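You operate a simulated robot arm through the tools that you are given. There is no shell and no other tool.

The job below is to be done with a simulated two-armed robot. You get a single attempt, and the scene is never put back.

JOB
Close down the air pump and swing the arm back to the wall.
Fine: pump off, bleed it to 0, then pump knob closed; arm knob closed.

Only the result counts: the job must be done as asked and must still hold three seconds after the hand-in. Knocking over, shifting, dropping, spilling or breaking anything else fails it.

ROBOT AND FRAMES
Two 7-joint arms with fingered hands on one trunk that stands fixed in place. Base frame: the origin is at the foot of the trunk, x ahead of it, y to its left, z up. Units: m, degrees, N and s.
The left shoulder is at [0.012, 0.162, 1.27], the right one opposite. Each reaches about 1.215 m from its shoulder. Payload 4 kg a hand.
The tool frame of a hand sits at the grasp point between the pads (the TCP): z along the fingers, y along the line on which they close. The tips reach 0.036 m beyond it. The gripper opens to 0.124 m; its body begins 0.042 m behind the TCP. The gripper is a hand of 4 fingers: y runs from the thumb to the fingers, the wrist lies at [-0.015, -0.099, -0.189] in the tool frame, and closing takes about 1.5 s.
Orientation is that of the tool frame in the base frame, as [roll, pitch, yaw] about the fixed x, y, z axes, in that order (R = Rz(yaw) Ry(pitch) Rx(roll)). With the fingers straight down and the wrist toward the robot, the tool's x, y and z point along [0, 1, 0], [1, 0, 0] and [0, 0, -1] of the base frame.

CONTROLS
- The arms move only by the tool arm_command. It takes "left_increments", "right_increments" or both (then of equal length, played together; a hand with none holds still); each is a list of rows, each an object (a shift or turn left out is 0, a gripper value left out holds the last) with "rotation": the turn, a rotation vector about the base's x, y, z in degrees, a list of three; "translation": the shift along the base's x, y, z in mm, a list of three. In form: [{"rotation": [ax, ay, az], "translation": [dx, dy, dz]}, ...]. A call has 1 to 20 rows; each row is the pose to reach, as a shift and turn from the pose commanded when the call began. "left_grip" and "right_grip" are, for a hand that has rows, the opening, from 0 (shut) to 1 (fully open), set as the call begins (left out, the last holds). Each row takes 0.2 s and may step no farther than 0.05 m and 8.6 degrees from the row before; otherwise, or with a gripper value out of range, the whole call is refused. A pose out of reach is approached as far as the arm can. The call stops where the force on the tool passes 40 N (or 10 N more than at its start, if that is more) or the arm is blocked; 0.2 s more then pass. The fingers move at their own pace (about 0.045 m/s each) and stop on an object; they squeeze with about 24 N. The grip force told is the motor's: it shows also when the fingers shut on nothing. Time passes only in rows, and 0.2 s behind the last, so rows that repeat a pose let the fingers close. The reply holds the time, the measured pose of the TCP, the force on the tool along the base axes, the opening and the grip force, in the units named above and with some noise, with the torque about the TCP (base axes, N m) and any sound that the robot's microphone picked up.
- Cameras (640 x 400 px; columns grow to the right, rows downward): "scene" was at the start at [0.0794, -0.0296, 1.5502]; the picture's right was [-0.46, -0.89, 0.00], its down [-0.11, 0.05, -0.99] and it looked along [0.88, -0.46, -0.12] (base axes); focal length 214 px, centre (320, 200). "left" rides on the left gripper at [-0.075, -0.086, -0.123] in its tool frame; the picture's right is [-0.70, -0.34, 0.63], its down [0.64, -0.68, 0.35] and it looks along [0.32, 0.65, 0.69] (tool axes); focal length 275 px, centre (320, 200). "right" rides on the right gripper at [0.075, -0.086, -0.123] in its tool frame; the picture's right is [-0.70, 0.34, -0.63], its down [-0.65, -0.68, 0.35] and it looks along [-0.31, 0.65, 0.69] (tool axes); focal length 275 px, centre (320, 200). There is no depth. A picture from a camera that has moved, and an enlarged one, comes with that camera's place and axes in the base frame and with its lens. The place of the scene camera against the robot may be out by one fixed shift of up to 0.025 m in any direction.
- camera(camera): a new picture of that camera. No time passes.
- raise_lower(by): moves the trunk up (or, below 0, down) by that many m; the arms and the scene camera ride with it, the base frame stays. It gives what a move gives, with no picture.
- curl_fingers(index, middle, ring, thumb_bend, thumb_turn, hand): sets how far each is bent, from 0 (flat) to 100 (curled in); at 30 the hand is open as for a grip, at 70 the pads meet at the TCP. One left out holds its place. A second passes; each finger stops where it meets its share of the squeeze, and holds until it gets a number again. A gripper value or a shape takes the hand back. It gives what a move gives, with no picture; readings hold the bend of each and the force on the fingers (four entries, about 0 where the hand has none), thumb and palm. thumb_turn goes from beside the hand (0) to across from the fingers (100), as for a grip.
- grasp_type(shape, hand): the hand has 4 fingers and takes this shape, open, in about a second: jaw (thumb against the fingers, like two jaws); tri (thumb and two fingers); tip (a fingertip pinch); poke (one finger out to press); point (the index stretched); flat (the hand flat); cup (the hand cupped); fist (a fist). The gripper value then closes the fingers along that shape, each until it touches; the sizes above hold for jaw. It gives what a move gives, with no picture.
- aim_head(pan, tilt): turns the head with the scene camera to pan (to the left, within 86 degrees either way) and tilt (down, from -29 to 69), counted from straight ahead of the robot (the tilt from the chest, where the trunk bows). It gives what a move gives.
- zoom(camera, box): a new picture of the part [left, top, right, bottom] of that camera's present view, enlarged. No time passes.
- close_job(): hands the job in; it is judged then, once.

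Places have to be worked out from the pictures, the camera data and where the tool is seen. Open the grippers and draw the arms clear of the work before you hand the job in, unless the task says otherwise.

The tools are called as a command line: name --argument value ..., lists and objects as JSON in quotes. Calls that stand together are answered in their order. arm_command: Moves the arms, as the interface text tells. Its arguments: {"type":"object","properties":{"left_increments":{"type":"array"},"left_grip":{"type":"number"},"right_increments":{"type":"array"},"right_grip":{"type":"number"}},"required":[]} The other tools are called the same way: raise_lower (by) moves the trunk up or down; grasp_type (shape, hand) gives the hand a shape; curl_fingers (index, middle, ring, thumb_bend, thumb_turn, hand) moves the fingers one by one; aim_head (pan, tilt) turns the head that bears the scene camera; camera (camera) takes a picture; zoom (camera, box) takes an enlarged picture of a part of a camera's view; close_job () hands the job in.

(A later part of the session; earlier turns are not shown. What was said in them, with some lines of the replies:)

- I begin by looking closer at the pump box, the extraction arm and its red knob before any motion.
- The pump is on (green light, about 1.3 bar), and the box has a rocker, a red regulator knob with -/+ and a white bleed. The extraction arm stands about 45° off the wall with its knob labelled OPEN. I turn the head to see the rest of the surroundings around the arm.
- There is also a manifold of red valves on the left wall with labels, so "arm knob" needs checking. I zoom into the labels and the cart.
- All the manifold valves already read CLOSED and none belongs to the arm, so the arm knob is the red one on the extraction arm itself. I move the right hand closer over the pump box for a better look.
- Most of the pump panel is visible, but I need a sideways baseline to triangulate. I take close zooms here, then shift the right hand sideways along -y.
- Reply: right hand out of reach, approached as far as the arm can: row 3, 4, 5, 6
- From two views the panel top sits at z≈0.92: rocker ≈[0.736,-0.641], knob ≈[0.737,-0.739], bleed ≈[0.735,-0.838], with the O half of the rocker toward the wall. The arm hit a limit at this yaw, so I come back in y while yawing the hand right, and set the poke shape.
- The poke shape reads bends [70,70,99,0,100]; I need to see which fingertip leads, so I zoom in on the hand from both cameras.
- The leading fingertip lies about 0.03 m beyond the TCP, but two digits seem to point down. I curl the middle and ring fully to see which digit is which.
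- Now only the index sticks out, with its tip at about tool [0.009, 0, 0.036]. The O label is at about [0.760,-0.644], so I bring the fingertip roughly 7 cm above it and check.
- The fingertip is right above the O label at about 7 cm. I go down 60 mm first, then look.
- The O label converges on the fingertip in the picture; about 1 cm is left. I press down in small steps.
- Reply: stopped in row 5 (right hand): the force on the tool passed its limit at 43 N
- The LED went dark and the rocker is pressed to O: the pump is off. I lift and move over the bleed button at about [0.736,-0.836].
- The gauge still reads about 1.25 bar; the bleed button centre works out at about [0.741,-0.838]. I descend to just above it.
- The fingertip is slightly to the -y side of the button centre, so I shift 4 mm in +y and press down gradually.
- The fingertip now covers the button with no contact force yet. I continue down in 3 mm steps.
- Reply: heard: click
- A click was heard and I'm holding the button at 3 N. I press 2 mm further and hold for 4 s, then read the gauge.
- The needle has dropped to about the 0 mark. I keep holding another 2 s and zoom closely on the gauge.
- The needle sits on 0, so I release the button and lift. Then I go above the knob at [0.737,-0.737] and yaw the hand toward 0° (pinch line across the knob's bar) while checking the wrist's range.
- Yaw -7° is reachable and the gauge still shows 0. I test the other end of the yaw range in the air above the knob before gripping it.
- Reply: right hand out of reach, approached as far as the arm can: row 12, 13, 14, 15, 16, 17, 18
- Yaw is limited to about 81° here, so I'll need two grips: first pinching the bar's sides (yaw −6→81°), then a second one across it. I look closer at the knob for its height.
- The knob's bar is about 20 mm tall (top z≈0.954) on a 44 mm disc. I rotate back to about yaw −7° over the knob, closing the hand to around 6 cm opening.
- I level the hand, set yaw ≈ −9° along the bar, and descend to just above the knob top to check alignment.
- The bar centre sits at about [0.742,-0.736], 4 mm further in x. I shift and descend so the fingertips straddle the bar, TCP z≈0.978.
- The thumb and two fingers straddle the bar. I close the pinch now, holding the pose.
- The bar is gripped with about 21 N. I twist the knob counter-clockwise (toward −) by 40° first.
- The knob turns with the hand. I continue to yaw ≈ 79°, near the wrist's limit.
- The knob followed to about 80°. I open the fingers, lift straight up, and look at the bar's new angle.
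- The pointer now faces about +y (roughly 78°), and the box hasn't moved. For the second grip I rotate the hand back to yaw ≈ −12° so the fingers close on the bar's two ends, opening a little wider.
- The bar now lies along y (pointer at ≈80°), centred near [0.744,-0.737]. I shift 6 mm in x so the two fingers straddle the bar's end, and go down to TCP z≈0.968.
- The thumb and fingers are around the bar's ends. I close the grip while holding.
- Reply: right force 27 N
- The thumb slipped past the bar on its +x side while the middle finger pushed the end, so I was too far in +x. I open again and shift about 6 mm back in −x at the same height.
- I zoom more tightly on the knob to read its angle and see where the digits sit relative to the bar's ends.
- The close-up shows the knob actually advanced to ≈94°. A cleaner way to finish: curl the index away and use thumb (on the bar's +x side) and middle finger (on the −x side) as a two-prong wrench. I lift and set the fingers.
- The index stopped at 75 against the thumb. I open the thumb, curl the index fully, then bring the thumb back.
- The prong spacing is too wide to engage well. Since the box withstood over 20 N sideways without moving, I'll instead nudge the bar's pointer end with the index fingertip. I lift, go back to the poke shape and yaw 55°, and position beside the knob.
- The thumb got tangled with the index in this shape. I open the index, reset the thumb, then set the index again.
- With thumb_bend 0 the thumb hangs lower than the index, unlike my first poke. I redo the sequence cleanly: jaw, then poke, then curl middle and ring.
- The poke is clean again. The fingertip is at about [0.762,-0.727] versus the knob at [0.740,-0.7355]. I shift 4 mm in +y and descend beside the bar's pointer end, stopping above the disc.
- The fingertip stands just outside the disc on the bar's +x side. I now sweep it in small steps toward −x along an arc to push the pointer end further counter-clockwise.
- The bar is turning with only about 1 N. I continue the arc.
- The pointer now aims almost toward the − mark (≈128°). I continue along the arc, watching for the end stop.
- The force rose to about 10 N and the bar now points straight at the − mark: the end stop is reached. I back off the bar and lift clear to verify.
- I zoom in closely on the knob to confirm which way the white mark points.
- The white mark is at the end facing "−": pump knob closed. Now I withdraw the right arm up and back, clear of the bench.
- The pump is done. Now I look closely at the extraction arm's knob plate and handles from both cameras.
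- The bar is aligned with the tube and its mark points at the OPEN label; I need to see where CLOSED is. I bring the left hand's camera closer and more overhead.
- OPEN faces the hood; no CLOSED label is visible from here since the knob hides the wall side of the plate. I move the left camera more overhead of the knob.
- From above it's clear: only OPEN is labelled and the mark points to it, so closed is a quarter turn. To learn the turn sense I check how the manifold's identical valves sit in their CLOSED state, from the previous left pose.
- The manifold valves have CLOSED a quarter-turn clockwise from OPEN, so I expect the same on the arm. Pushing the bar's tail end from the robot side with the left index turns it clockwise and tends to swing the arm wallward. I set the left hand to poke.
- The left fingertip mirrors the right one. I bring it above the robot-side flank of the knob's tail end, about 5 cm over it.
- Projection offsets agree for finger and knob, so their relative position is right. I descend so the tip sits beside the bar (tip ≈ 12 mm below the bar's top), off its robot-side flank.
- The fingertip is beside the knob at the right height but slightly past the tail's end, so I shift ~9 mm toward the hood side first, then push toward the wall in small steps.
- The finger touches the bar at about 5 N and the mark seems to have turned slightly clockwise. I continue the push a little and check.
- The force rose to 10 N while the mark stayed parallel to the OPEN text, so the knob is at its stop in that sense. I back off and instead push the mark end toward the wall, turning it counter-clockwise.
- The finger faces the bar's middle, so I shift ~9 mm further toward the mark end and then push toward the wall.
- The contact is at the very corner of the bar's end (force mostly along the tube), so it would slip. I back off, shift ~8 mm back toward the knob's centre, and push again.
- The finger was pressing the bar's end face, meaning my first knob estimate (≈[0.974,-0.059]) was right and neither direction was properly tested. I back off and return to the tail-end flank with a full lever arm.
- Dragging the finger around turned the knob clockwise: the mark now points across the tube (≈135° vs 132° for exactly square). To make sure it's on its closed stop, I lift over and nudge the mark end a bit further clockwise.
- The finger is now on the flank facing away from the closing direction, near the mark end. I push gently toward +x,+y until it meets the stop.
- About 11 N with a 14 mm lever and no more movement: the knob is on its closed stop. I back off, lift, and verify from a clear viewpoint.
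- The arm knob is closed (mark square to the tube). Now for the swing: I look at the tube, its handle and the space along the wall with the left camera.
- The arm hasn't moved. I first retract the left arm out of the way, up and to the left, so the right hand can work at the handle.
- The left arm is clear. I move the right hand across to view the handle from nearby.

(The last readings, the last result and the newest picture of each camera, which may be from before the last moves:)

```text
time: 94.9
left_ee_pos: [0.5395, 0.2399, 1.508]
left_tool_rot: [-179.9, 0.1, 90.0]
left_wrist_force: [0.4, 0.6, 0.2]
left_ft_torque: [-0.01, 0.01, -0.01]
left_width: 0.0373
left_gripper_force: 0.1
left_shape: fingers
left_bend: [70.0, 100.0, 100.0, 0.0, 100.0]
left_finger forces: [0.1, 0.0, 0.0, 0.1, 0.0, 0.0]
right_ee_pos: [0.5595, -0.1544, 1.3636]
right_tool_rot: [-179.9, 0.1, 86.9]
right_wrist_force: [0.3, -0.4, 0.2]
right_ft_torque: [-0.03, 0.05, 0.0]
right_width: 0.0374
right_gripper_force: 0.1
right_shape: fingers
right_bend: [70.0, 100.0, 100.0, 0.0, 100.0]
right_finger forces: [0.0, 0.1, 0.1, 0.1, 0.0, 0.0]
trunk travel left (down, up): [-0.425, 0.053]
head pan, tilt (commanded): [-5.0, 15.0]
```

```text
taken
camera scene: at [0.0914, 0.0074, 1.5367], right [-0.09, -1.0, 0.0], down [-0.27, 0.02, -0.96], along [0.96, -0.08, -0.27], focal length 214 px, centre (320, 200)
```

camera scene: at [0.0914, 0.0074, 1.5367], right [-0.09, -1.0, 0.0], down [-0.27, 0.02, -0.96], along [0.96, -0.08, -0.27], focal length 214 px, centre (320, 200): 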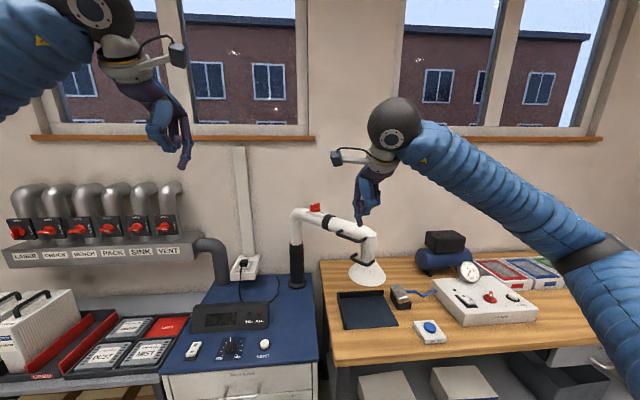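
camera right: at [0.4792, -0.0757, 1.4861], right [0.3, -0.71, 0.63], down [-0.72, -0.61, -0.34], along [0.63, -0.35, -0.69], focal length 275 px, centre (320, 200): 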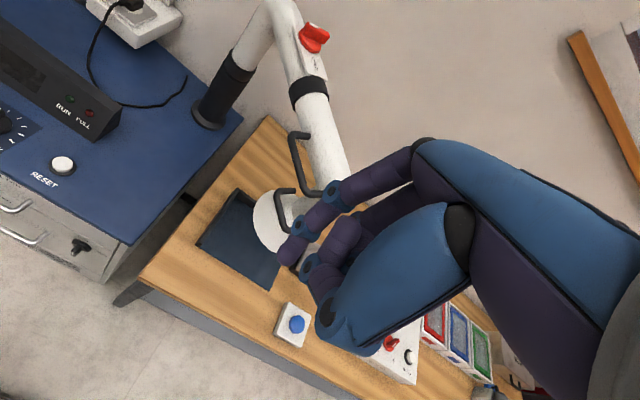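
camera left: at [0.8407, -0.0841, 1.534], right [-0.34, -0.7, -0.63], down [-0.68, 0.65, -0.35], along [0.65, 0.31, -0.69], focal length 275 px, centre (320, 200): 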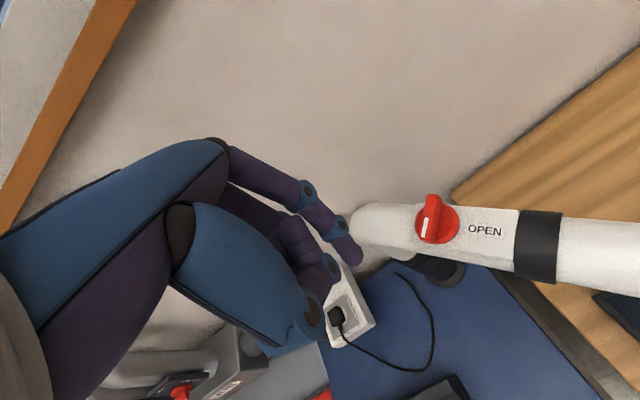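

I zoom in on the handle from the right camera, and move slightly left for a second view to triangulate it.

zoom --camera "right" --box '[230, 60, 390, 270]'

arm_command --right_increments '[{"translation": [-5, -45, 0]}, {"translation": [-10, -90, 0]}, {"translation": [-15, -130, 0]}]'

camera --camera "right"

zoom --camera "right" --box '[140, 20, 340, 220]'

```text
1.90 times, centred on (310, 165) of right
camera zoom: at [0.4792, -0.0757, 1.4861], right [0.3, -0.71, 0.63], down [-0.72, -0.61, -0.34], along [0.63, -0.35, -0.69], focal length 524 px, centre (339, 267)
```

zoom: 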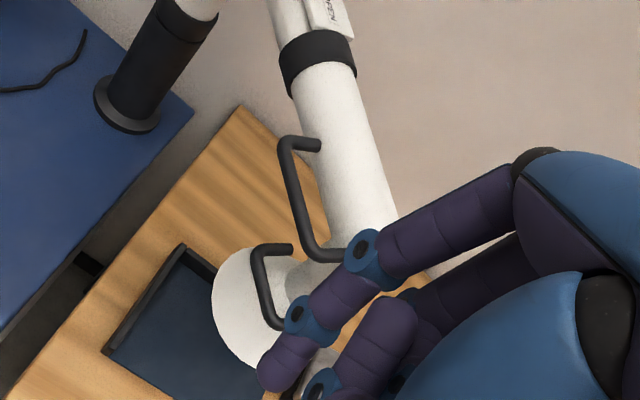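

```text
time: 95.7
left_ee_pos: [0.5368, 0.2365, 1.5095]
left_tool_rot: [179.9, -0.1, 89.9]
left_wrist_force: [-0.2, -0.1, -0.2]
left_ft_torque: [0.02, 0.0, 0.0]
left_width: 0.0372
left_gripper_force: 0.0
left_shape: fingers
left_bend: [70.0, 100.0, 100.0, 0.0, 100.0]
left_finger forces: [0.0, 0.0, 0.0, 0.0, 0.0, 0.0]
right_ee_pos: [0.5446, -0.2879, 1.3633]
right_tool_rot: [180.0, -0.1, 86.9]
right_wrist_force: [-0.8, -0.1, 0.0]
right_ft_torque: [0.03, -0.02, 0.05]
right_width: 0.0374
right_gripper_force: 0.1
right_shape: fingers
right_bend: [70.0, 100.0, 100.0, 0.0, 100.0]
right_finger forces: [0.1, 0.1, 0.0, 0.1, 0.0, 0.1]
trunk travel left (down, up): [-0.425, 0.053]
head pan, tilt (commanded): [-5.0, 15.0]
```

```text
taken
camera right: at [0.4628, -0.2092, 1.4849], right [0.3, -0.72, 0.63], down [-0.72, -0.61, -0.35], along [0.63, -0.35, -0.69], focal length 275 px, centre (320, 200)
```

right: 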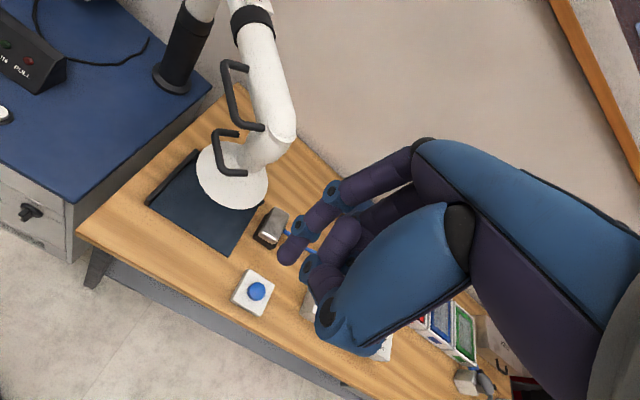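

```text
2.00 times, centred on (240, 120) of right
camera zoom: at [0.4628, -0.2092, 1.4849], right [0.3, -0.72, 0.63], down [-0.72, -0.61, -0.35], along [0.63, -0.35, -0.69], focal length 551 px, centre (480, 360)
```

zoom: 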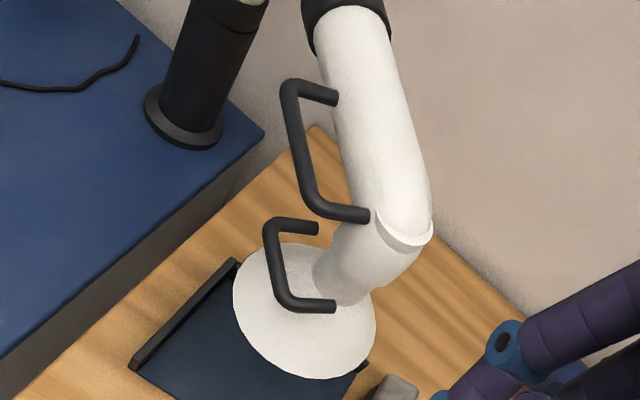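

The handle bar runs from about [0.803,-0.133,1.202] to [0.749,-0.201,1.184], and the post axis is near [1.079,0.038]. I'll push this bar with the back of a fist, following the arc; I form the fist and look at its shape.

grasp_type --shape "fist" --hand "right"

zoom --camera "scene" --box '[330, 80, 490, 240]'

camera --camera "right"

```text
time: 96.6
left_ee_pos: [0.536, 0.238, 1.5075]
left_tool_rot: [-180.0, 0.0, 90.0]
left_wrist_force: [0.0, -0.4, -0.7]
left_ft_torque: [0.01, 0.0, -0.01]
left_width: 0.0373
left_gripper_force: 0.0
left_shape: fingers
left_bend: [70.0, 100.0, 100.0, 0.0, 100.0]
left_finger forces: [0.0, 0.0, 0.0, 0.1, 0.1, 0.0]
right_ee_pos: [0.5446, -0.2858, 1.362]
right_tool_rot: [-179.9, -0.1, 87.0]
right_wrist_force: [-0.2, 0.0, 0.2]
right_ft_torque: [-0.01, -0.02, 0.01]
right_width: 0.0
right_gripper_force: 0.0
right_shape: fist
right_bend: [99.0, 100.0, 100.0, 0.0, 85.0]
right_finger forces: [0.0, 0.1, 0.0, 0.1, 0.0, 0.1]
trunk travel left (down, up): [-0.425, 0.053]
head pan, tilt (commanded): [-5.0, 15.0]
```

```text
2.50 times, centred on (410, 160) of scene
camera zoom: at [0.0907, 0.0055, 1.5367], right [-0.09, -1.0, 0.0], down [-0.27, 0.02, -0.96], along [0.96, -0.08, -0.27], focal length 536 px, centre (95, 300)
```

zoom: 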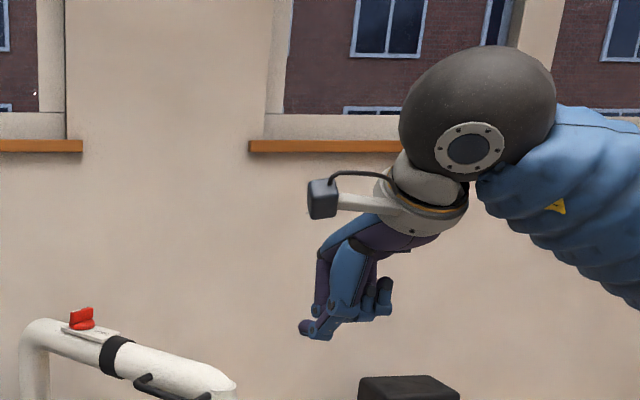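

```text
taken
camera right: at [0.4639, -0.2065, 1.4848], right [0.3, -0.71, 0.63], down [-0.72, -0.61, -0.35], along [0.63, -0.35, -0.69], focal length 275 px, centre (320, 200)
```

right: 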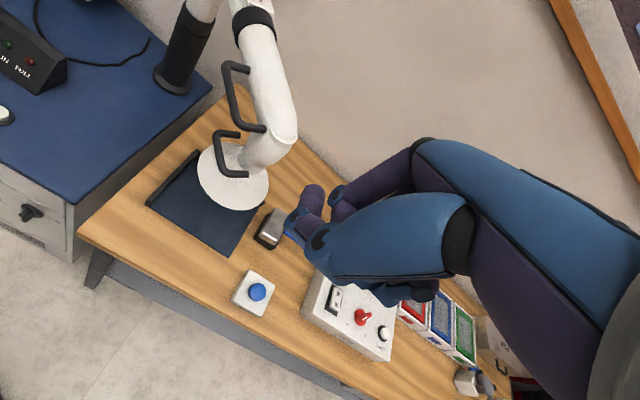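

The fist's back is a near-vertical face about 5 cm ahead of the TCP. I bring it to a pre-contact point on the robot side of the handle bar, facing it squarely (yaw ≈ 44°).

arm_command --right_increments '[{"translation": [5, 40, 0], "rotation": [0, 0, -5]}, {"translation": [10, 85, 0], "rotation": [0, 0, -11]}, {"translation": [20, 130, 0], "rotation": [0, 0, -17]}, {"translation": [40, 170, -10], "rotation": [0, 0, -23]}, {"translation": [65, 200, -35], "rotation": [0, 0, -29]}, {"translation": [90, 218, -70], "rotation": [0, 0, -35]}, {"translation": [110, 222, -110], "rotation": [0, 0, -40]}, {"translation": [125, 215, -150], "rotation": [0, 0, -43]}, {"translation": [140, 205, -185], "rotation": [0, 0, -43]}, {"translation": [150, 200, -209], "rotation": [0, 0, -43]}]'

camera --camera "right"

zoom --camera "scene" --box '[270, 130, 470, 300]'

```text
time: 98.8
left_ee_pos: [0.5387, 0.2387, 1.5081]
left_tool_rot: [180.0, -0.1, 90.1]
left_wrist_force: [0.3, 0.0, 0.3]
left_ft_torque: [-0.01, 0.05, 0.02]
left_width: 0.0374
left_gripper_force: 0.1
left_shape: fingers
left_bend: [70.0, 100.0, 100.0, 0.0, 100.0]
left_finger forces: [0.0, 0.0, 0.0, 0.0, 0.1, 0.0]
right_ee_pos: [0.6952, -0.0834, 1.1544]
right_tool_rot: [-180.0, -0.1, 43.9]
right_wrist_force: [0.1, 0.3, 0.7]
right_ft_torque: [0.02, 0.0, 0.02]
right_width: 0.0
right_gripper_force: 0.1
right_shape: fist
right_bend: [99.0, 100.0, 100.0, 0.0, 85.0]
right_finger forces: [0.1, 0.0, 0.0, 0.1, 0.1, 0.0]
trunk travel left (down, up): [-0.425, 0.053]
head pan, tilt (commanded): [-5.0, 15.0]
```

```text
taken
camera right: at [0.69, 0.0275, 1.2759], right [-0.27, -0.73, 0.63], down [-0.94, 0.04, -0.35], along [0.22, -0.69, -0.69], focal length 275 px, centre (320, 200)
```

right: 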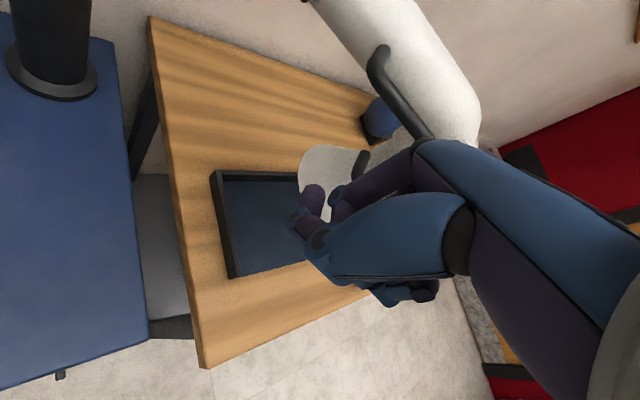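

```text
2.35 times, centred on (370, 215) of scene
camera zoom: at [0.0913, 0.0056, 1.5367], right [-0.09, -1.0, 0.0], down [-0.27, 0.02, -0.96], along [0.96, -0.08, -0.27], focal length 505 px, centre (202, 165)
```

zoom: 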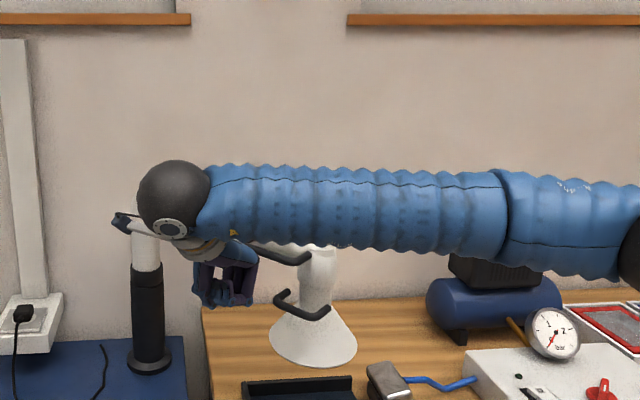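

The fist faces the bar from the robot side; the forearm stays in front of the tube. I advance along the push direction until just at contact.

arm_command --right_increments '[{"translation": [10, -10, 0]}, {"translation": [20, -20, 0]}, {"translation": [28, -29, 0]}, {"translation": [35, -36, 0]}, {"translation": [42, -43, 0]}]'

camera --camera "right"

zoom --camera "scene" --box '[270, 130, 470, 300]'

```text
time: 100.0
left_ee_pos: [0.5367, 0.2383, 1.5085]
left_tool_rot: [-180.0, 0.0, 90.1]
left_wrist_force: [0.2, 0.5, -0.3]
left_ft_torque: [0.01, 0.0, -0.01]
left_width: 0.0374
left_gripper_force: 0.0
left_shape: fingers
left_bend: [70.0, 100.0, 100.0, 0.0, 100.0]
left_finger forces: [0.0, 0.0, 0.1, 0.1, 0.1, 0.1]
right_ee_pos: [0.7357, -0.1276, 1.1539]
right_tool_rot: [-179.9, 0.0, 44.0]
right_wrist_force: [-1.3, 1.7, -0.3]
right_ft_torque: [-0.01, -0.03, -0.01]
right_width: 0.0
right_gripper_force: 0.1
right_shape: fist
right_bend: [99.0, 100.0, 100.0, 0.0, 85.0]
right_finger forces: [0.0, 1.3, 0.0, 0.0, 0.1, 0.0]
trunk travel left (down, up): [-0.425, 0.053]
head pan, tilt (commanded): [-5.0, 15.0]
```

```text
taken
camera right: at [0.7308, -0.0157, 1.276], right [-0.27, -0.73, 0.63], down [-0.94, 0.04, -0.35], along [0.22, -0.69, -0.69], focal length 275 px, centre (320, 200)
```

right: 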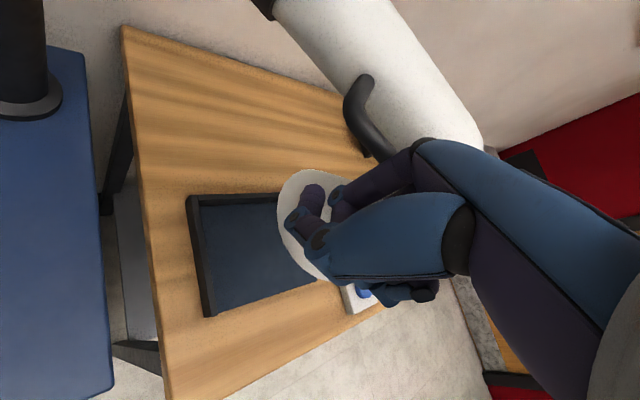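

```text
2.35 times, centred on (370, 215) of scene
camera zoom: at [0.0903, 0.0057, 1.5368], right [-0.09, -1.0, 0.0], down [-0.27, 0.02, -0.96], along [0.96, -0.08, -0.27], focal length 505 px, centre (202, 165)
```

zoom: 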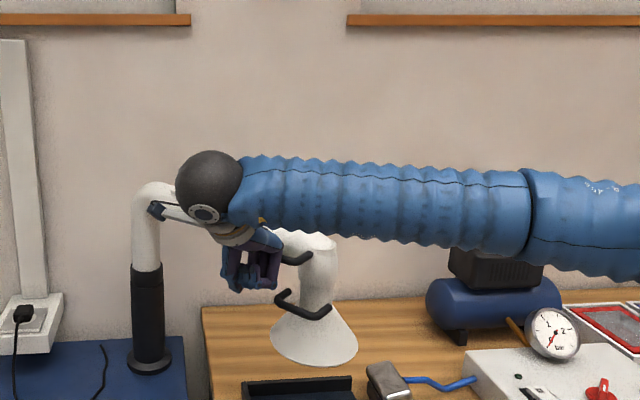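

Light contact with the bar. I start sweeping along the arc about the post, turning the hand with the arm, 12° first.

arm_command --right_increments '[{"translation": [9.1, -17.7, 0], "rotation": [0, 0, 3]}, {"translation": [19.1, -34.9, 0], "rotation": [0, 0, 6]}, {"translation": [30, -51.5, 0], "rotation": [0, 0, 9]}, {"translation": [41.8, -67.5, 0], "rotation": [0, 0, 12]}]'

camera --camera "right"

camera --camera "scene"

```text
time: 101.0
left_ee_pos: [0.5372, 0.2377, 1.5092]
left_tool_rot: [180.0, 0.0, 90.1]
left_wrist_force: [-0.2, -0.8, 0.3]
left_ft_torque: [-0.01, -0.03, 0.01]
left_width: 0.0374
left_gripper_force: 0.1
left_shape: fingers
left_bend: [70.0, 100.0, 100.0, 0.0, 100.0]
left_finger forces: [0.0, 0.0, 0.1, 0.0, 0.1, 0.1]
right_ee_pos: [0.779, -0.1962, 1.1549]
right_tool_rot: [-179.9, -0.1, 56.1]
right_wrist_force: [-1.5, 1.4, 0.0]
right_ft_torque: [-0.04, -0.11, -0.02]
right_width: 0.0003
right_gripper_force: 0.0
right_shape: fist
right_bend: [99.0, 100.0, 100.0, 0.0, 85.0]
right_finger forces: [0.0, 2.0, 0.0, 0.0, 0.0, 0.0]
trunk travel left (down, up): [-0.425, 0.053]
head pan, tilt (commanded): [-5.0, 15.0]
```

```text
taken
camera right: at [0.7495, -0.0867, 1.2765], right [-0.11, -0.77, 0.63], down [-0.93, -0.15, -0.35], along [0.36, -0.62, -0.69], focal length 275 px, centre (320, 200)
```

right: 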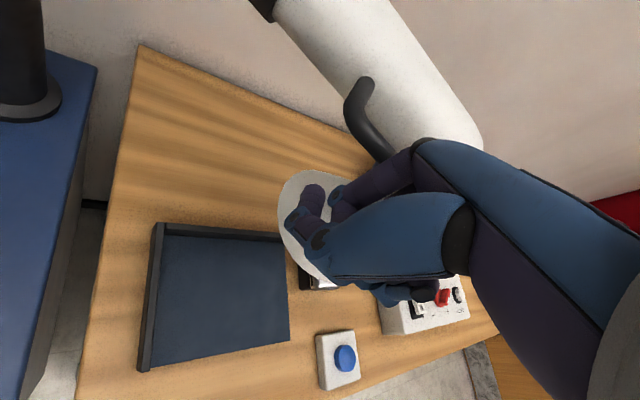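

```text
taken
camera scene: at [0.0906, 0.0048, 1.5367], right [-0.09, -1.0, 0.0], down [-0.27, 0.02, -0.96], along [0.96, -0.08, -0.27], focal length 214 px, centre (320, 200)
```

scene: 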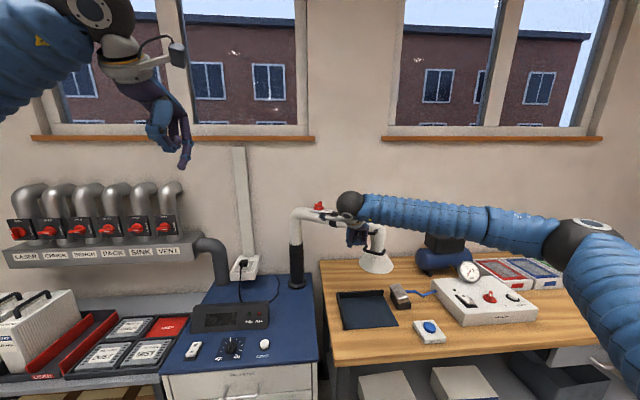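

The arm follows with only about 2 N. I continue the sweep another 18°.

arm_command --right_increments '[{"translation": [12.6, -15.4, 0], "rotation": [0, 0, 3]}, {"translation": [25.9, -30.1, 0], "rotation": [0, 0, 6]}, {"translation": [40.1, -44.1, 0], "rotation": [0, 0, 9]}, {"translation": [54.9, -57.3, 0], "rotation": [0, 0, 12]}, {"translation": [70.4, -69.8, 0], "rotation": [0, 0, 15]}, {"translation": [86.5, -81.4, 0], "rotation": [0, 0, 18]}]'

camera --camera "right"

zoom --camera "scene" --box '[260, 160, 520, 330]'

```text
time: 102.4
left_ee_pos: [0.5373, 0.2379, 1.5086]
left_tool_rot: [-180.0, 0.0, 90.1]
left_wrist_force: [0.3, -0.4, 0.4]
left_ft_torque: [-0.02, -0.02, 0.02]
left_width: 0.0375
left_gripper_force: 0.0
left_shape: fingers
left_bend: [70.0, 100.0, 100.0, 0.0, 100.0]
left_finger forces: [0.1, 0.1, 0.0, 0.0, 0.0, 0.0]
right_ee_pos: [0.8643, -0.2776, 1.1539]
right_tool_rot: [180.0, -0.1, 74.1]
right_wrist_force: [-1.2, -0.3, 1.5]
right_ft_torque: [-0.06, -0.11, -0.01]
right_width: 0.0001
right_gripper_force: 0.0
right_shape: fist
right_bend: [99.0, 100.0, 100.0, 0.0, 85.0]
right_finger forces: [0.1, 2.0, 0.1, 0.0, 0.1, 0.0]
trunk travel left (down, up): [-0.425, 0.053]
head pan, tilt (commanded): [-5.0, 15.0]
```

```text
taken
camera right: at [0.8034, -0.1834, 1.2775], right [0.13, -0.76, 0.63], down [-0.83, -0.43, -0.35], along [0.54, -0.48, -0.69], focal length 275 px, centre (320, 200)
```

right: 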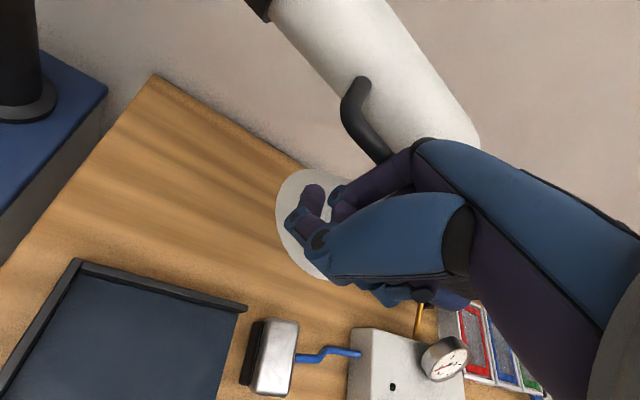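

```text
2.35 times, centred on (390, 245) of scene
camera zoom: at [0.0908, 0.0052, 1.5368], right [-0.09, -1.0, 0.0], down [-0.27, 0.02, -0.96], along [0.96, -0.08, -0.27], focal length 505 px, centre (155, 94)
```

zoom: 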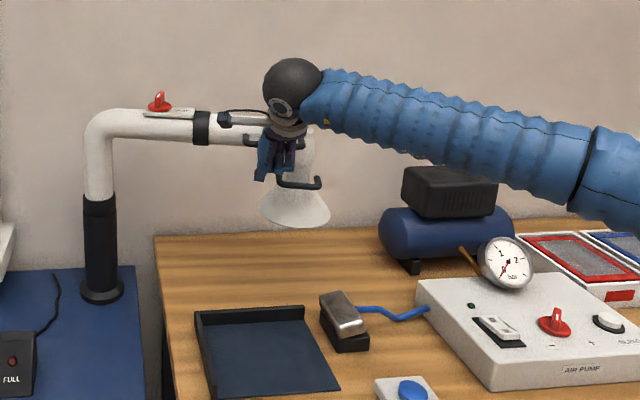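

The arm is now ≈30° further toward the wall. I continue another 15°, watching the force for the stop.

arm_command --right_increments '[{"translation": [16.7, -10.8, 0], "rotation": [0, 0, 3]}, {"translation": [34, -20.6, 0], "rotation": [0, 0, 6]}, {"translation": [51.8, -29.6, 0], "rotation": [0, 0, 9]}, {"translation": [70, -37.6, 0], "rotation": [0, 0, 12]}]'

camera --camera "right"

zoom --camera "scene" --box '[260, 160, 520, 330]'

```text
time: 103.4
left_ee_pos: [0.5378, 0.2373, 1.5077]
left_tool_rot: [-180.0, -0.1, 90.1]
left_wrist_force: [0.1, 0.1, -0.5]
left_ft_torque: [-0.01, 0.02, 0.03]
left_width: 0.0374
left_gripper_force: 0.0
left_shape: fingers
left_bend: [70.0, 100.0, 100.0, 0.0, 100.0]
left_finger forces: [0.1, 0.1, 0.1, 0.0, 0.0, 0.0]
right_ee_pos: [0.9351, -0.3152, 1.1545]
right_tool_rot: [-179.9, 0.0, 86.0]
right_wrist_force: [-2.6, 0.3, 1.1]
right_ft_torque: [-0.02, -0.13, 0.0]
right_width: 0.0003
right_gripper_force: 0.0
right_shape: fist
right_bend: [99.0, 100.0, 100.0, 0.0, 85.0]
right_finger forces: [0.1, 2.4, 0.0, 0.0, 0.0, 0.0]
trunk travel left (down, up): [-0.425, 0.053]
head pan, tilt (commanded): [-5.0, 15.0]
```

```text
taken
camera right: at [0.8562, -0.2361, 1.2766], right [0.29, -0.72, 0.63], down [-0.73, -0.59, -0.35], along [0.62, -0.36, -0.69], focal length 275 px, centre (320, 200)
```

right: 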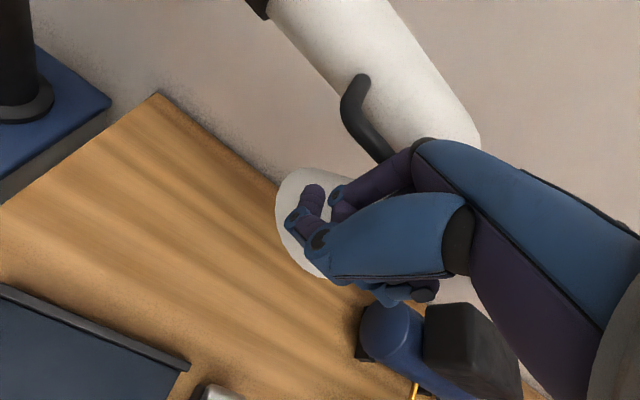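

```text
2.35 times, centred on (390, 245) of scene
camera zoom: at [0.0909, 0.0055, 1.5367], right [-0.09, -1.0, 0.0], down [-0.27, 0.02, -0.96], along [0.96, -0.08, -0.27], focal length 505 px, centre (155, 94)
```

zoom: 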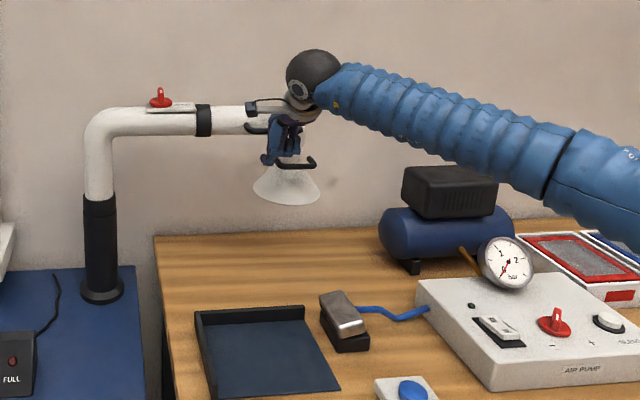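

The arm is nearly parallel to the wall. I continue slowly in 1.5° steps to find its stop.

arm_command --right_increments '[{"translation": [9.2, -3.6, 0], "rotation": [0, 0, 1.5]}, {"translation": [18.6, -7, 0], "rotation": [0, 0, 3]}, {"translation": [28, -10.2, 0], "rotation": [0, 0, 4.5]}]'

camera --camera "right"

zoom --camera "scene" --box '[260, 160, 520, 330]'

```text
time: 104.4
left_ee_pos: [0.5321, 0.2373, 1.5116]
left_tool_rot: [179.7, 0.0, 90.0]
left_wrist_force: [0.2, -0.2, -0.2]
left_ft_torque: [0.02, 0.01, -0.03]
left_width: 0.0374
left_gripper_force: 0.1
left_shape: fingers
left_bend: [70.0, 100.0, 100.0, 0.0, 100.0]
left_finger forces: [0.0, 0.0, 0.0, 0.0, 0.0, 0.0]
right_ee_pos: [0.957, -0.3254, 1.1572]
right_tool_rot: [-179.9, -0.1, 90.6]
right_wrist_force: [-41.3, 1.4, 2.5]
right_ft_torque: [-0.06, -2.0, 0.03]
right_width: 0.0001
right_gripper_force: 0.0
right_shape: fist
right_bend: [100.0, 100.0, 100.0, 0.0, 85.0]
right_finger forces: [18.9, 22.4, 0.1, 0.0, 0.1, 0.0]
trunk travel left (down, up): [-0.425, 0.053]
head pan, tilt (commanded): [-5.0, 15.0]
stopped in row 3 (right hand): the force on the tool passed its limit at 48 N (the readings are from after the stop); the commanded pose is now the measured one
```

```text
taken
camera right: at [0.8721, -0.2521, 1.279], right [0.35, -0.69, 0.63], down [-0.68, -0.65, -0.35], along [0.65, -0.31, -0.69], focal length 275 px, centre (320, 200)
```

right: 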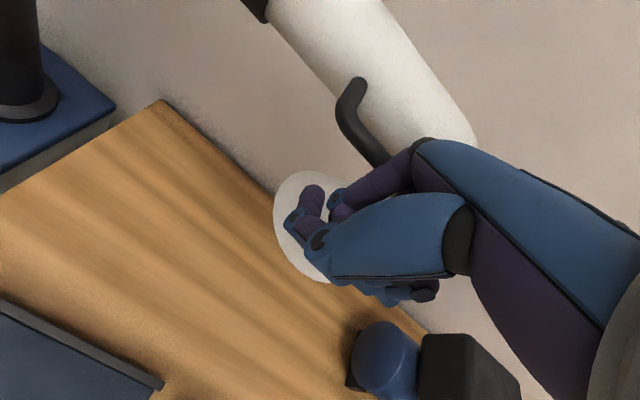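

```text
2.35 times, centred on (390, 245) of scene
camera zoom: at [0.0849, 0.0052, 1.5372], right [-0.09, -1.0, 0.0], down [-0.26, 0.02, -0.96], along [0.96, -0.08, -0.26], focal length 505 px, centre (155, 94)
```

zoom: 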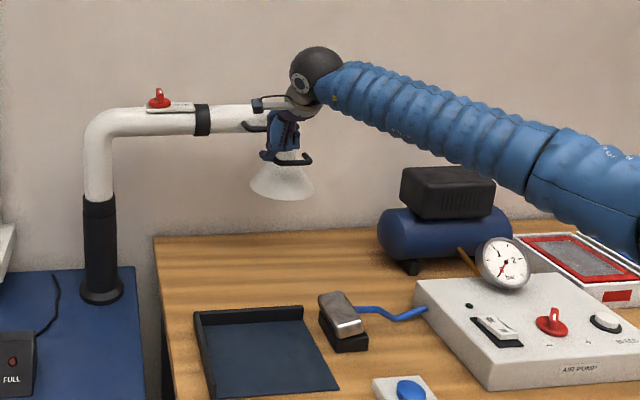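

The force jumped to 48 N with the arm parallel to the wall: it's at its stop. I back the hand straight off toward the robot and check that the arm stays put.

arm_command --right_increments '[{"translation": [-8, 0, 0]}, {"translation": [-30, 0, 0]}, {"translation": [-65, 0, 5]}, {"translation": [-105, 0, 15]}, {"translation": [-145, 0, 35]}, {"translation": [-185, -15, 65]}, {"translation": [-220, -35, 100]}, {"translation": [-250, -65, 130]}, {"translation": [-280, -95, 155]}]'

camera --camera "scene"

zoom --camera "scene" --box '[260, 180, 460, 320]'

camera --camera "right"

```text
refused: row 6 steps farther than a row can; nothing moved
```

```text
taken
camera scene: at [0.0849, 0.0052, 1.5372], right [-0.09, -1.0, 0.0], down [-0.26, 0.02, -0.96], along [0.96, -0.08, -0.26], focal length 214 px, centre (320, 200)
```

scene: 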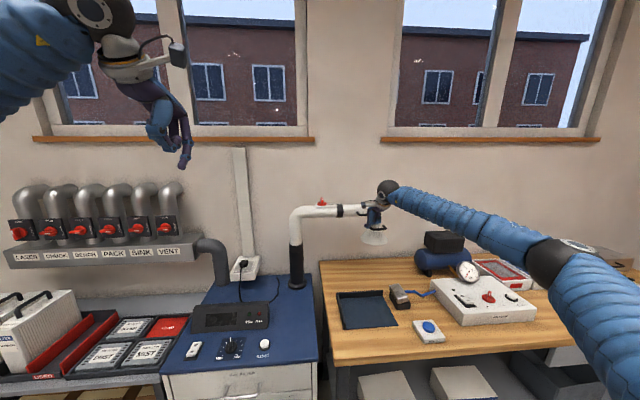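

```text
2.86 times, centred on (360, 250) of scene
camera zoom: at [0.0849, 0.0052, 1.5372], right [-0.09, -1.0, 0.0], down [-0.26, 0.02, -0.96], along [0.96, -0.08, -0.26], focal length 613 px, centre (206, 57)
```

zoom: 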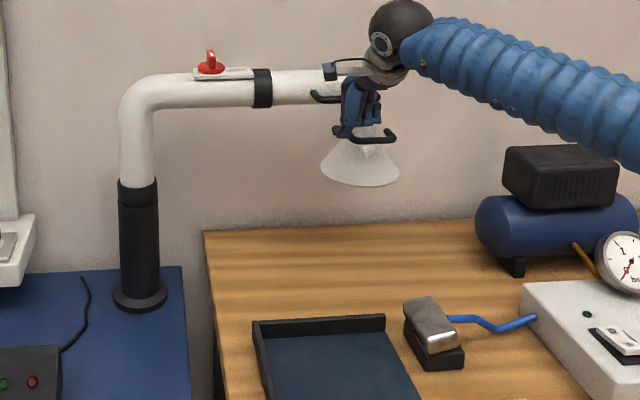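

```text
taken
camera right: at [0.8721, -0.2521, 1.279], right [0.35, -0.69, 0.63], down [-0.68, -0.65, -0.35], along [0.65, -0.31, -0.69], focal length 275 px, centre (320, 200)
```

right: 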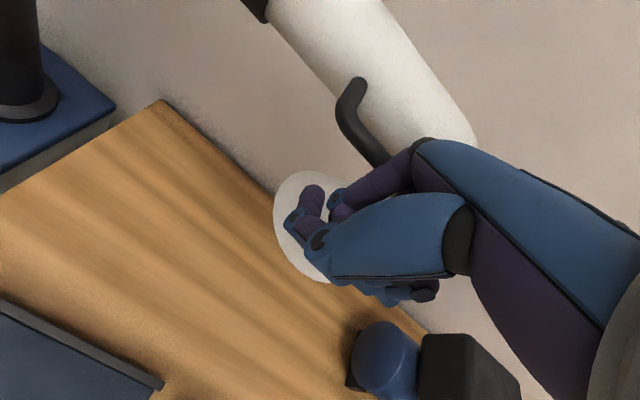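

One row stepped too far, so nothing moved. I repeat the withdrawal with smaller steps.

arm_command --right_increments '[{"translation": [-8, 0, 0]}, {"translation": [-28, 0, 0]}, {"translation": [-55, 0, 5]}, {"translation": [-90, 0, 12]}, {"translation": [-125, 0, 28]}, {"translation": [-155, -10, 52]}, {"translation": [-182, -25, 80]}, {"translation": [-208, -45, 108]}, {"translation": [-234, -68, 134]}, {"translation": [-260, -92, 156]}]'

camera --camera "scene"

zoom --camera "scene" --box '[260, 180, 460, 320]'

camera --camera "right"

```text
time: 106.6
left_ee_pos: [0.5358, 0.238, 1.5095]
left_tool_rot: [179.9, 0.1, 90.1]
left_wrist_force: [-0.1, -0.1, -0.4]
left_ft_torque: [-0.01, 0.01, 0.01]
left_width: 0.0373
left_gripper_force: 0.0
left_shape: fingers
left_bend: [70.0, 100.0, 100.0, 0.0, 100.0]
left_finger forces: [0.0, 0.1, 0.0, 0.0, 0.0, 0.1]
right_ee_pos: [0.7018, -0.4165, 1.3104]
right_tool_rot: [-179.7, -0.1, 90.7]
right_wrist_force: [0.1, -0.1, -0.1]
right_ft_torque: [0.02, -0.03, 0.0]
right_width: 0.0
right_gripper_force: 0.1
right_shape: fist
right_bend: [100.0, 100.0, 100.0, 0.0, 85.0]
right_finger forces: [0.0, 0.0, 0.1, 0.1, 0.0, 0.1]
trunk travel left (down, up): [-0.425, 0.053]
head pan, tilt (commanded): [-5.0, 15.0]
```

```text
taken
camera scene: at [0.0894, 0.0047, 1.5368], right [-0.09, -1.0, 0.0], down [-0.26, 0.02, -0.96], along [0.96, -0.08, -0.27], focal length 214 px, centre (320, 200)
```

scene: 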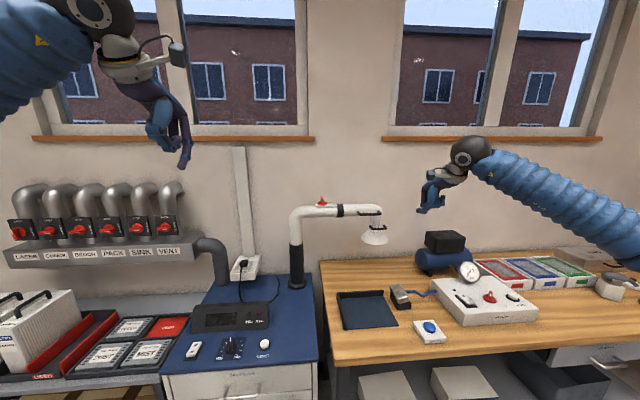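

```text
2.86 times, centred on (360, 250) of scene
camera zoom: at [0.0894, 0.0047, 1.5368], right [-0.09, -1.0, 0.0], down [-0.26, 0.02, -0.96], along [0.96, -0.08, -0.27], focal length 613 px, centre (206, 57)
```

zoom: 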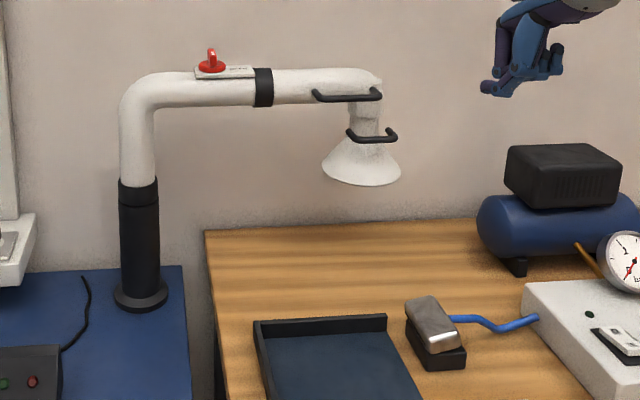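

```text
taken
camera right: at [0.616, -0.3435, 1.4325], right [0.35, -0.69, 0.63], down [-0.68, -0.65, -0.34], along [0.65, -0.31, -0.69], focal length 275 px, centre (320, 200)
```

right: 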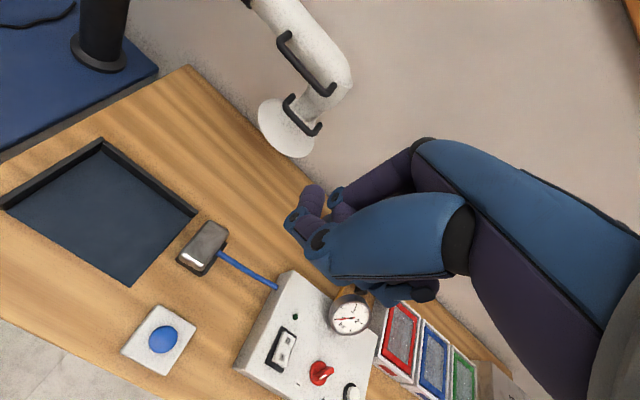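

The arm stays parallel to the wall (handle azimuth ≈269°). I draw the right hand back to a clear pose and open both hands.

arm_command --right_increments '[{"translation": [-35, -8, 25]}, {"translation": [-75, -16, 50]}, {"translation": [-115, -24, 80]}, {"translation": [-150, -32, 110]}, {"translation": [-185, -40, 140]}, {"translation": [-220, -50, 170]}, {"translation": [-255, -60, 200]}, {"translation": [-290, -70, 225]}]'

grasp_type --shape "jaw" --hand "right"

grasp_type --shape "jaw" --hand "left"

aim_head --pan -20 --tilt 20

camera --camera "scene"

zoom --camera "scene" --box '[300, 200, 480, 330]'

zoom --camera "scene" --box '[220, 160, 340, 260]'

```text
refused: row 3 steps farther than a row can; nothing moved
```

```text
time: 107.5
left_ee_pos: [0.5372, 0.2383, 1.5075]
left_tool_rot: [-180.0, 0.0, 90.0]
left_wrist_force: [-0.1, -0.2, 0.3]
left_ft_torque: [0.03, 0.02, -0.01]
left_width: 0.0373
left_gripper_force: 0.1
left_shape: fingers
left_bend: [70.0, 100.0, 100.0, 0.0, 100.0]
left_finger forces: [0.1, 0.0, 0.0, 0.0, 0.0, 0.1]
right_ee_pos: [0.7037, -0.4154, 1.3102]
right_tool_rot: [-179.7, 0.0, 90.5]
right_wrist_force: [-0.4, 0.9, 0.5]
right_ft_torque: [0.0, 0.02, 0.01]
right_width: 0.1238
right_gripper_force: 0.1
right_shape: jaw
right_bend: [30.0, 30.0, 30.0, 30.0, 97.0]
right_finger forces: [0.1, 0.0, 0.1, 0.0, 0.0, 0.0]
trunk travel left (down, up): [-0.425, 0.053]
head pan, tilt (commanded): [-5.0, 15.0]
```

```text
time: 108.4
left_ee_pos: [0.5388, 0.2381, 1.5081]
left_tool_rot: [-179.9, 0.0, 90.1]
left_wrist_force: [-0.3, 0.1, 0.1]
left_ft_torque: [0.01, 0.01, 0.01]
left_width: 0.1238
left_gripper_force: 0.0
left_shape: jaw
left_bend: [30.0, 30.0, 30.0, 30.0, 98.0]
left_finger forces: [0.0, 0.0, 0.0, 0.0, 0.0, 0.1]
right_ee_pos: [0.7043, -0.4163, 1.3099]
right_tool_rot: [-179.8, -0.2, 90.4]
right_wrist_force: [-0.3, 0.8, 0.5]
right_ft_torque: [0.01, 0.05, -0.01]
right_width: 0.1238
right_gripper_force: 0.0
right_shape: jaw
right_bend: [30.0, 30.0, 30.0, 30.0, 97.0]
right_finger forces: [0.1, 0.1, 0.0, 0.0, 0.1, 0.1]
trunk travel left (down, up): [-0.425, 0.053]
head pan, tilt (commanded): [-5.0, 15.0]
```

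```text
time: 109.2
left_ee_pos: [0.5379, 0.2379, 1.507]
left_tool_rot: [180.0, 0.0, 90.0]
left_wrist_force: [-0.2, -0.6, 0.0]
left_ft_torque: [-0.02, 0.02, 0.01]
left_width: 0.1239
left_gripper_force: 0.1
left_shape: jaw
left_bend: [30.0, 30.0, 30.0, 30.0, 98.0]
left_finger forces: [0.0, 0.0, 0.0, 0.0, 0.0, 0.0]
right_ee_pos: [0.7037, -0.4161, 1.3092]
right_tool_rot: [-179.8, -0.1, 90.6]
right_wrist_force: [-0.3, -0.1, -1.1]
right_ft_torque: [0.01, 0.0, -0.03]
right_width: 0.1239
right_gripper_force: 0.0
right_shape: jaw
right_bend: [30.0, 30.0, 30.0, 30.0, 97.0]
right_finger forces: [0.0, 0.1, 0.0, 0.0, 0.0, 0.0]
trunk travel left (down, up): [-0.425, 0.053]
head pan, tilt (commanded): [-20.0, 20.0]
```

```text
taken
camera scene: at [0.0852, -0.0183, 1.5287], right [-0.34, -0.94, 0.0], down [-0.33, 0.12, -0.94], along [0.88, -0.32, -0.35], focal length 214 px, centre (320, 200)
```

scene: 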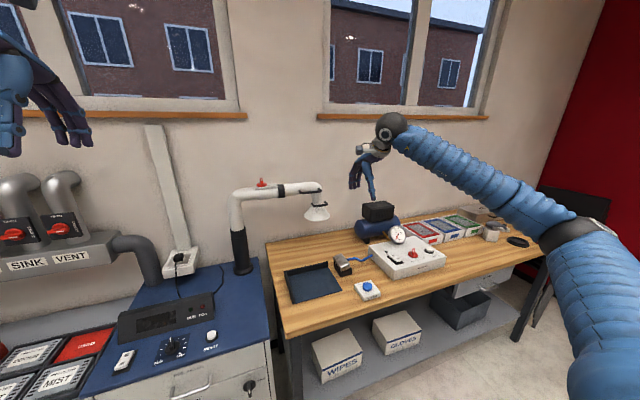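

```text
3.08 times, centred on (390, 265) of scene
camera zoom: at [0.0852, -0.0183, 1.5287], right [-0.34, -0.94, 0.0], down [-0.33, 0.12, -0.94], along [0.88, -0.32, -0.35], focal length 660 px, centre (105, 0)
```

zoom: 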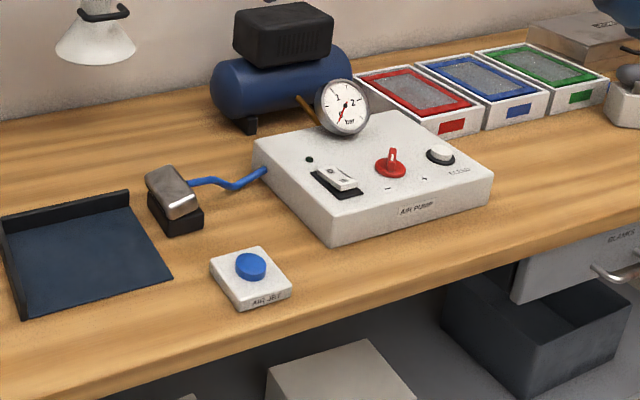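

```text
4.00 times, centred on (280, 210) of scene
camera zoom: at [0.0852, -0.0183, 1.5287], right [-0.34, -0.94, 0.0], down [-0.33, 0.12, -0.94], along [0.88, -0.32, -0.35], focal length 858 px, centre (480, 160)
```

zoom: 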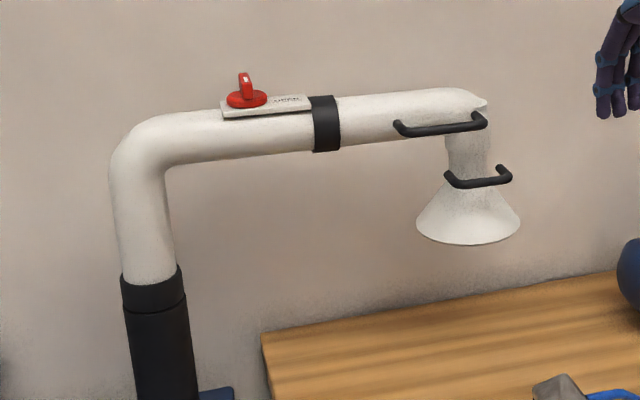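

Everything is in place; only the right arm still has to retreat. I repeat the withdrawal with smaller rows and take a last close look at both knobs.

arm_command --right_increments '[{"translation": [-30, -7, 23]}, {"translation": [-60, -14, 46]}, {"translation": [-90, -21, 69]}, {"translation": [-120, -28, 92]}, {"translation": [-150, -35, 115]}, {"translation": [-180, -42, 138]}, {"translation": [-210, -50, 161]}, {"translation": [-240, -58, 184]}, {"translation": [-270, -66, 207]}, {"translation": [-300, -74, 230]}]'

aim_head --pan -40 --tilt 25

zoom --camera "scene" --box '[300, 180, 370, 240]'

zoom --camera "scene" --box '[110, 160, 250, 260]'

camera --camera "scene"

```text
time: 111.4
left_ee_pos: [0.5357, 0.2381, 1.5089]
left_tool_rot: [179.9, 0.0, 90.1]
left_wrist_force: [0.2, 0.7, 0.3]
left_ft_torque: [-0.01, -0.04, 0.02]
left_width: 0.1237
left_gripper_force: 0.1
left_shape: jaw
left_bend: [30.0, 30.0, 30.0, 30.0, 98.0]
left_finger forces: [0.0, 0.0, 0.0, 0.1, 0.0, 0.0]
right_ee_pos: [0.4018, -0.4907, 1.5398]
right_tool_rot: [-179.8, -0.1, 90.7]
right_wrist_force: [-0.3, 0.1, -0.1]
right_ft_torque: [0.02, 0.01, -0.02]
right_width: 0.124
right_gripper_force: 0.0
right_shape: jaw
right_bend: [30.0, 30.0, 30.0, 30.0, 97.0]
right_finger forces: [0.0, 0.1, 0.0, 0.0, 0.1, 0.1]
trunk travel left (down, up): [-0.425, 0.053]
head pan, tilt (commanded): [-20.0, 20.0]
```

```text
time: 112.2
left_ee_pos: [0.5384, 0.2392, 1.5094]
left_tool_rot: [179.9, 0.0, 90.0]
left_wrist_force: [0.5, 0.3, 0.6]
left_ft_torque: [-0.01, 0.03, -0.02]
left_width: 0.1237
left_gripper_force: 0.0
left_shape: jaw
left_bend: [30.0, 30.0, 30.0, 30.0, 98.0]
left_finger forces: [0.1, 0.1, 0.0, 0.0, 0.0, 0.0]
right_ee_pos: [0.4035, -0.4919, 1.5401]
right_tool_rot: [-179.8, -0.2, 90.6]
right_wrist_force: [0.1, -0.7, -0.4]
right_ft_torque: [-0.01, -0.04, 0.0]
right_width: 0.1238
right_gripper_force: 0.0
right_shape: jaw
right_bend: [30.0, 30.0, 30.0, 30.0, 97.0]
right_finger forces: [0.0, 0.0, 0.0, 0.1, 0.1, 0.0]
trunk travel left (down, up): [-0.425, 0.053]
head pan, tilt (commanded): [-40.0, 25.0]
```

```text
6.67 times, centred on (335, 210) of scene
camera zoom: at [0.0683, -0.0459, 1.5207], right [-0.64, -0.77, 0.01], down [-0.33, 0.27, -0.9], along [0.69, -0.58, -0.43], focal length 1430 px, centre (220, 133)
```

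zoom: 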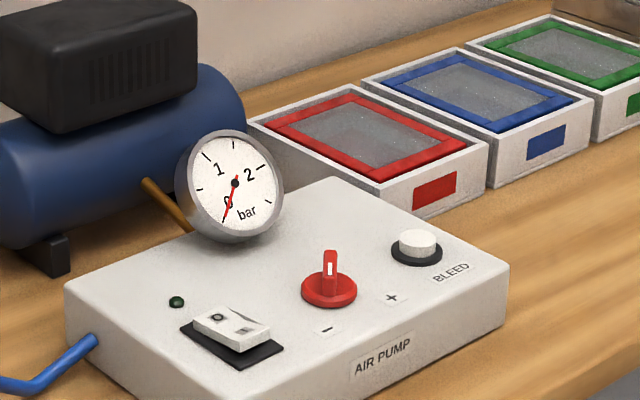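

```text
4.00 times, centred on (180, 210) of scene
camera zoom: at [0.0683, -0.0459, 1.5207], right [-0.64, -0.77, 0.01], down [-0.33, 0.27, -0.9], along [0.69, -0.58, -0.43], focal length 858 px, centre (880, 160)
```

zoom: 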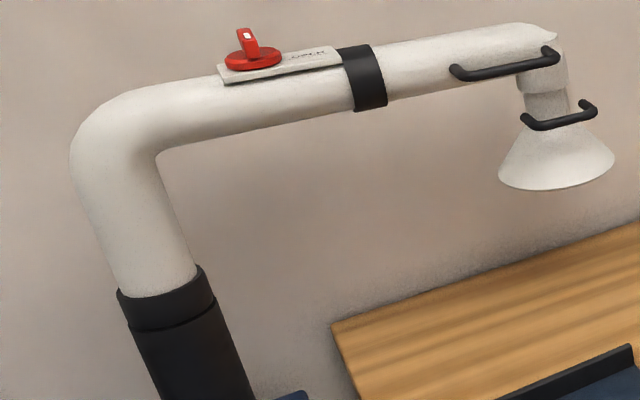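

```text
taken
camera scene: at [0.0683, -0.0459, 1.5207], right [-0.64, -0.77, 0.01], down [-0.33, 0.27, -0.9], along [0.69, -0.58, -0.43], focal length 214 px, centre (320, 200)
```

scene: 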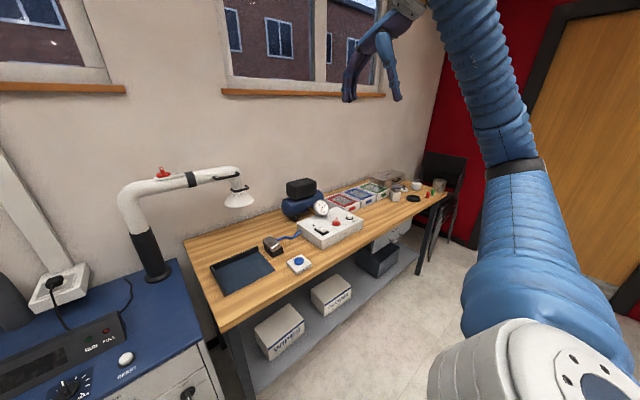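

The LED is dark, the rocker is on O, the gauge reads 0 and the pump knob points at "−". The arm knob sits square to the tube and the arm lies along the wall. Nothing else has moved, and both hands are open and clear, so I hand the job in.

close_job

```text
The job is handed in.
```

The air pump is shut down and the extraction arm is back against the wall. I handed the job in after a last camera check.

- **Pump:** the rocker is on O and the light is out. I held the bleed button until the gauge read 0, then turned the pump knob to its stop at the "−" mark.
- **Arm knob:** it is a quarter turn clockwise from OPEN, on its stop. The plate has no CLOSED label, so I took that direction from the wall manifold valves, which are labelled. The stop was there when I pushed against it.
- **Arm:** I pushed it by its handle until it hit a stop, parallel to the wall. It stayed there when I let go.

While I was finding grips on the knobs, the pump box took about 20 N sideways and the arm knob about 13 N. I saw no shift in the pump box, the arm or anything on the bench in the pictures. Both hands are open and clear of the bench.
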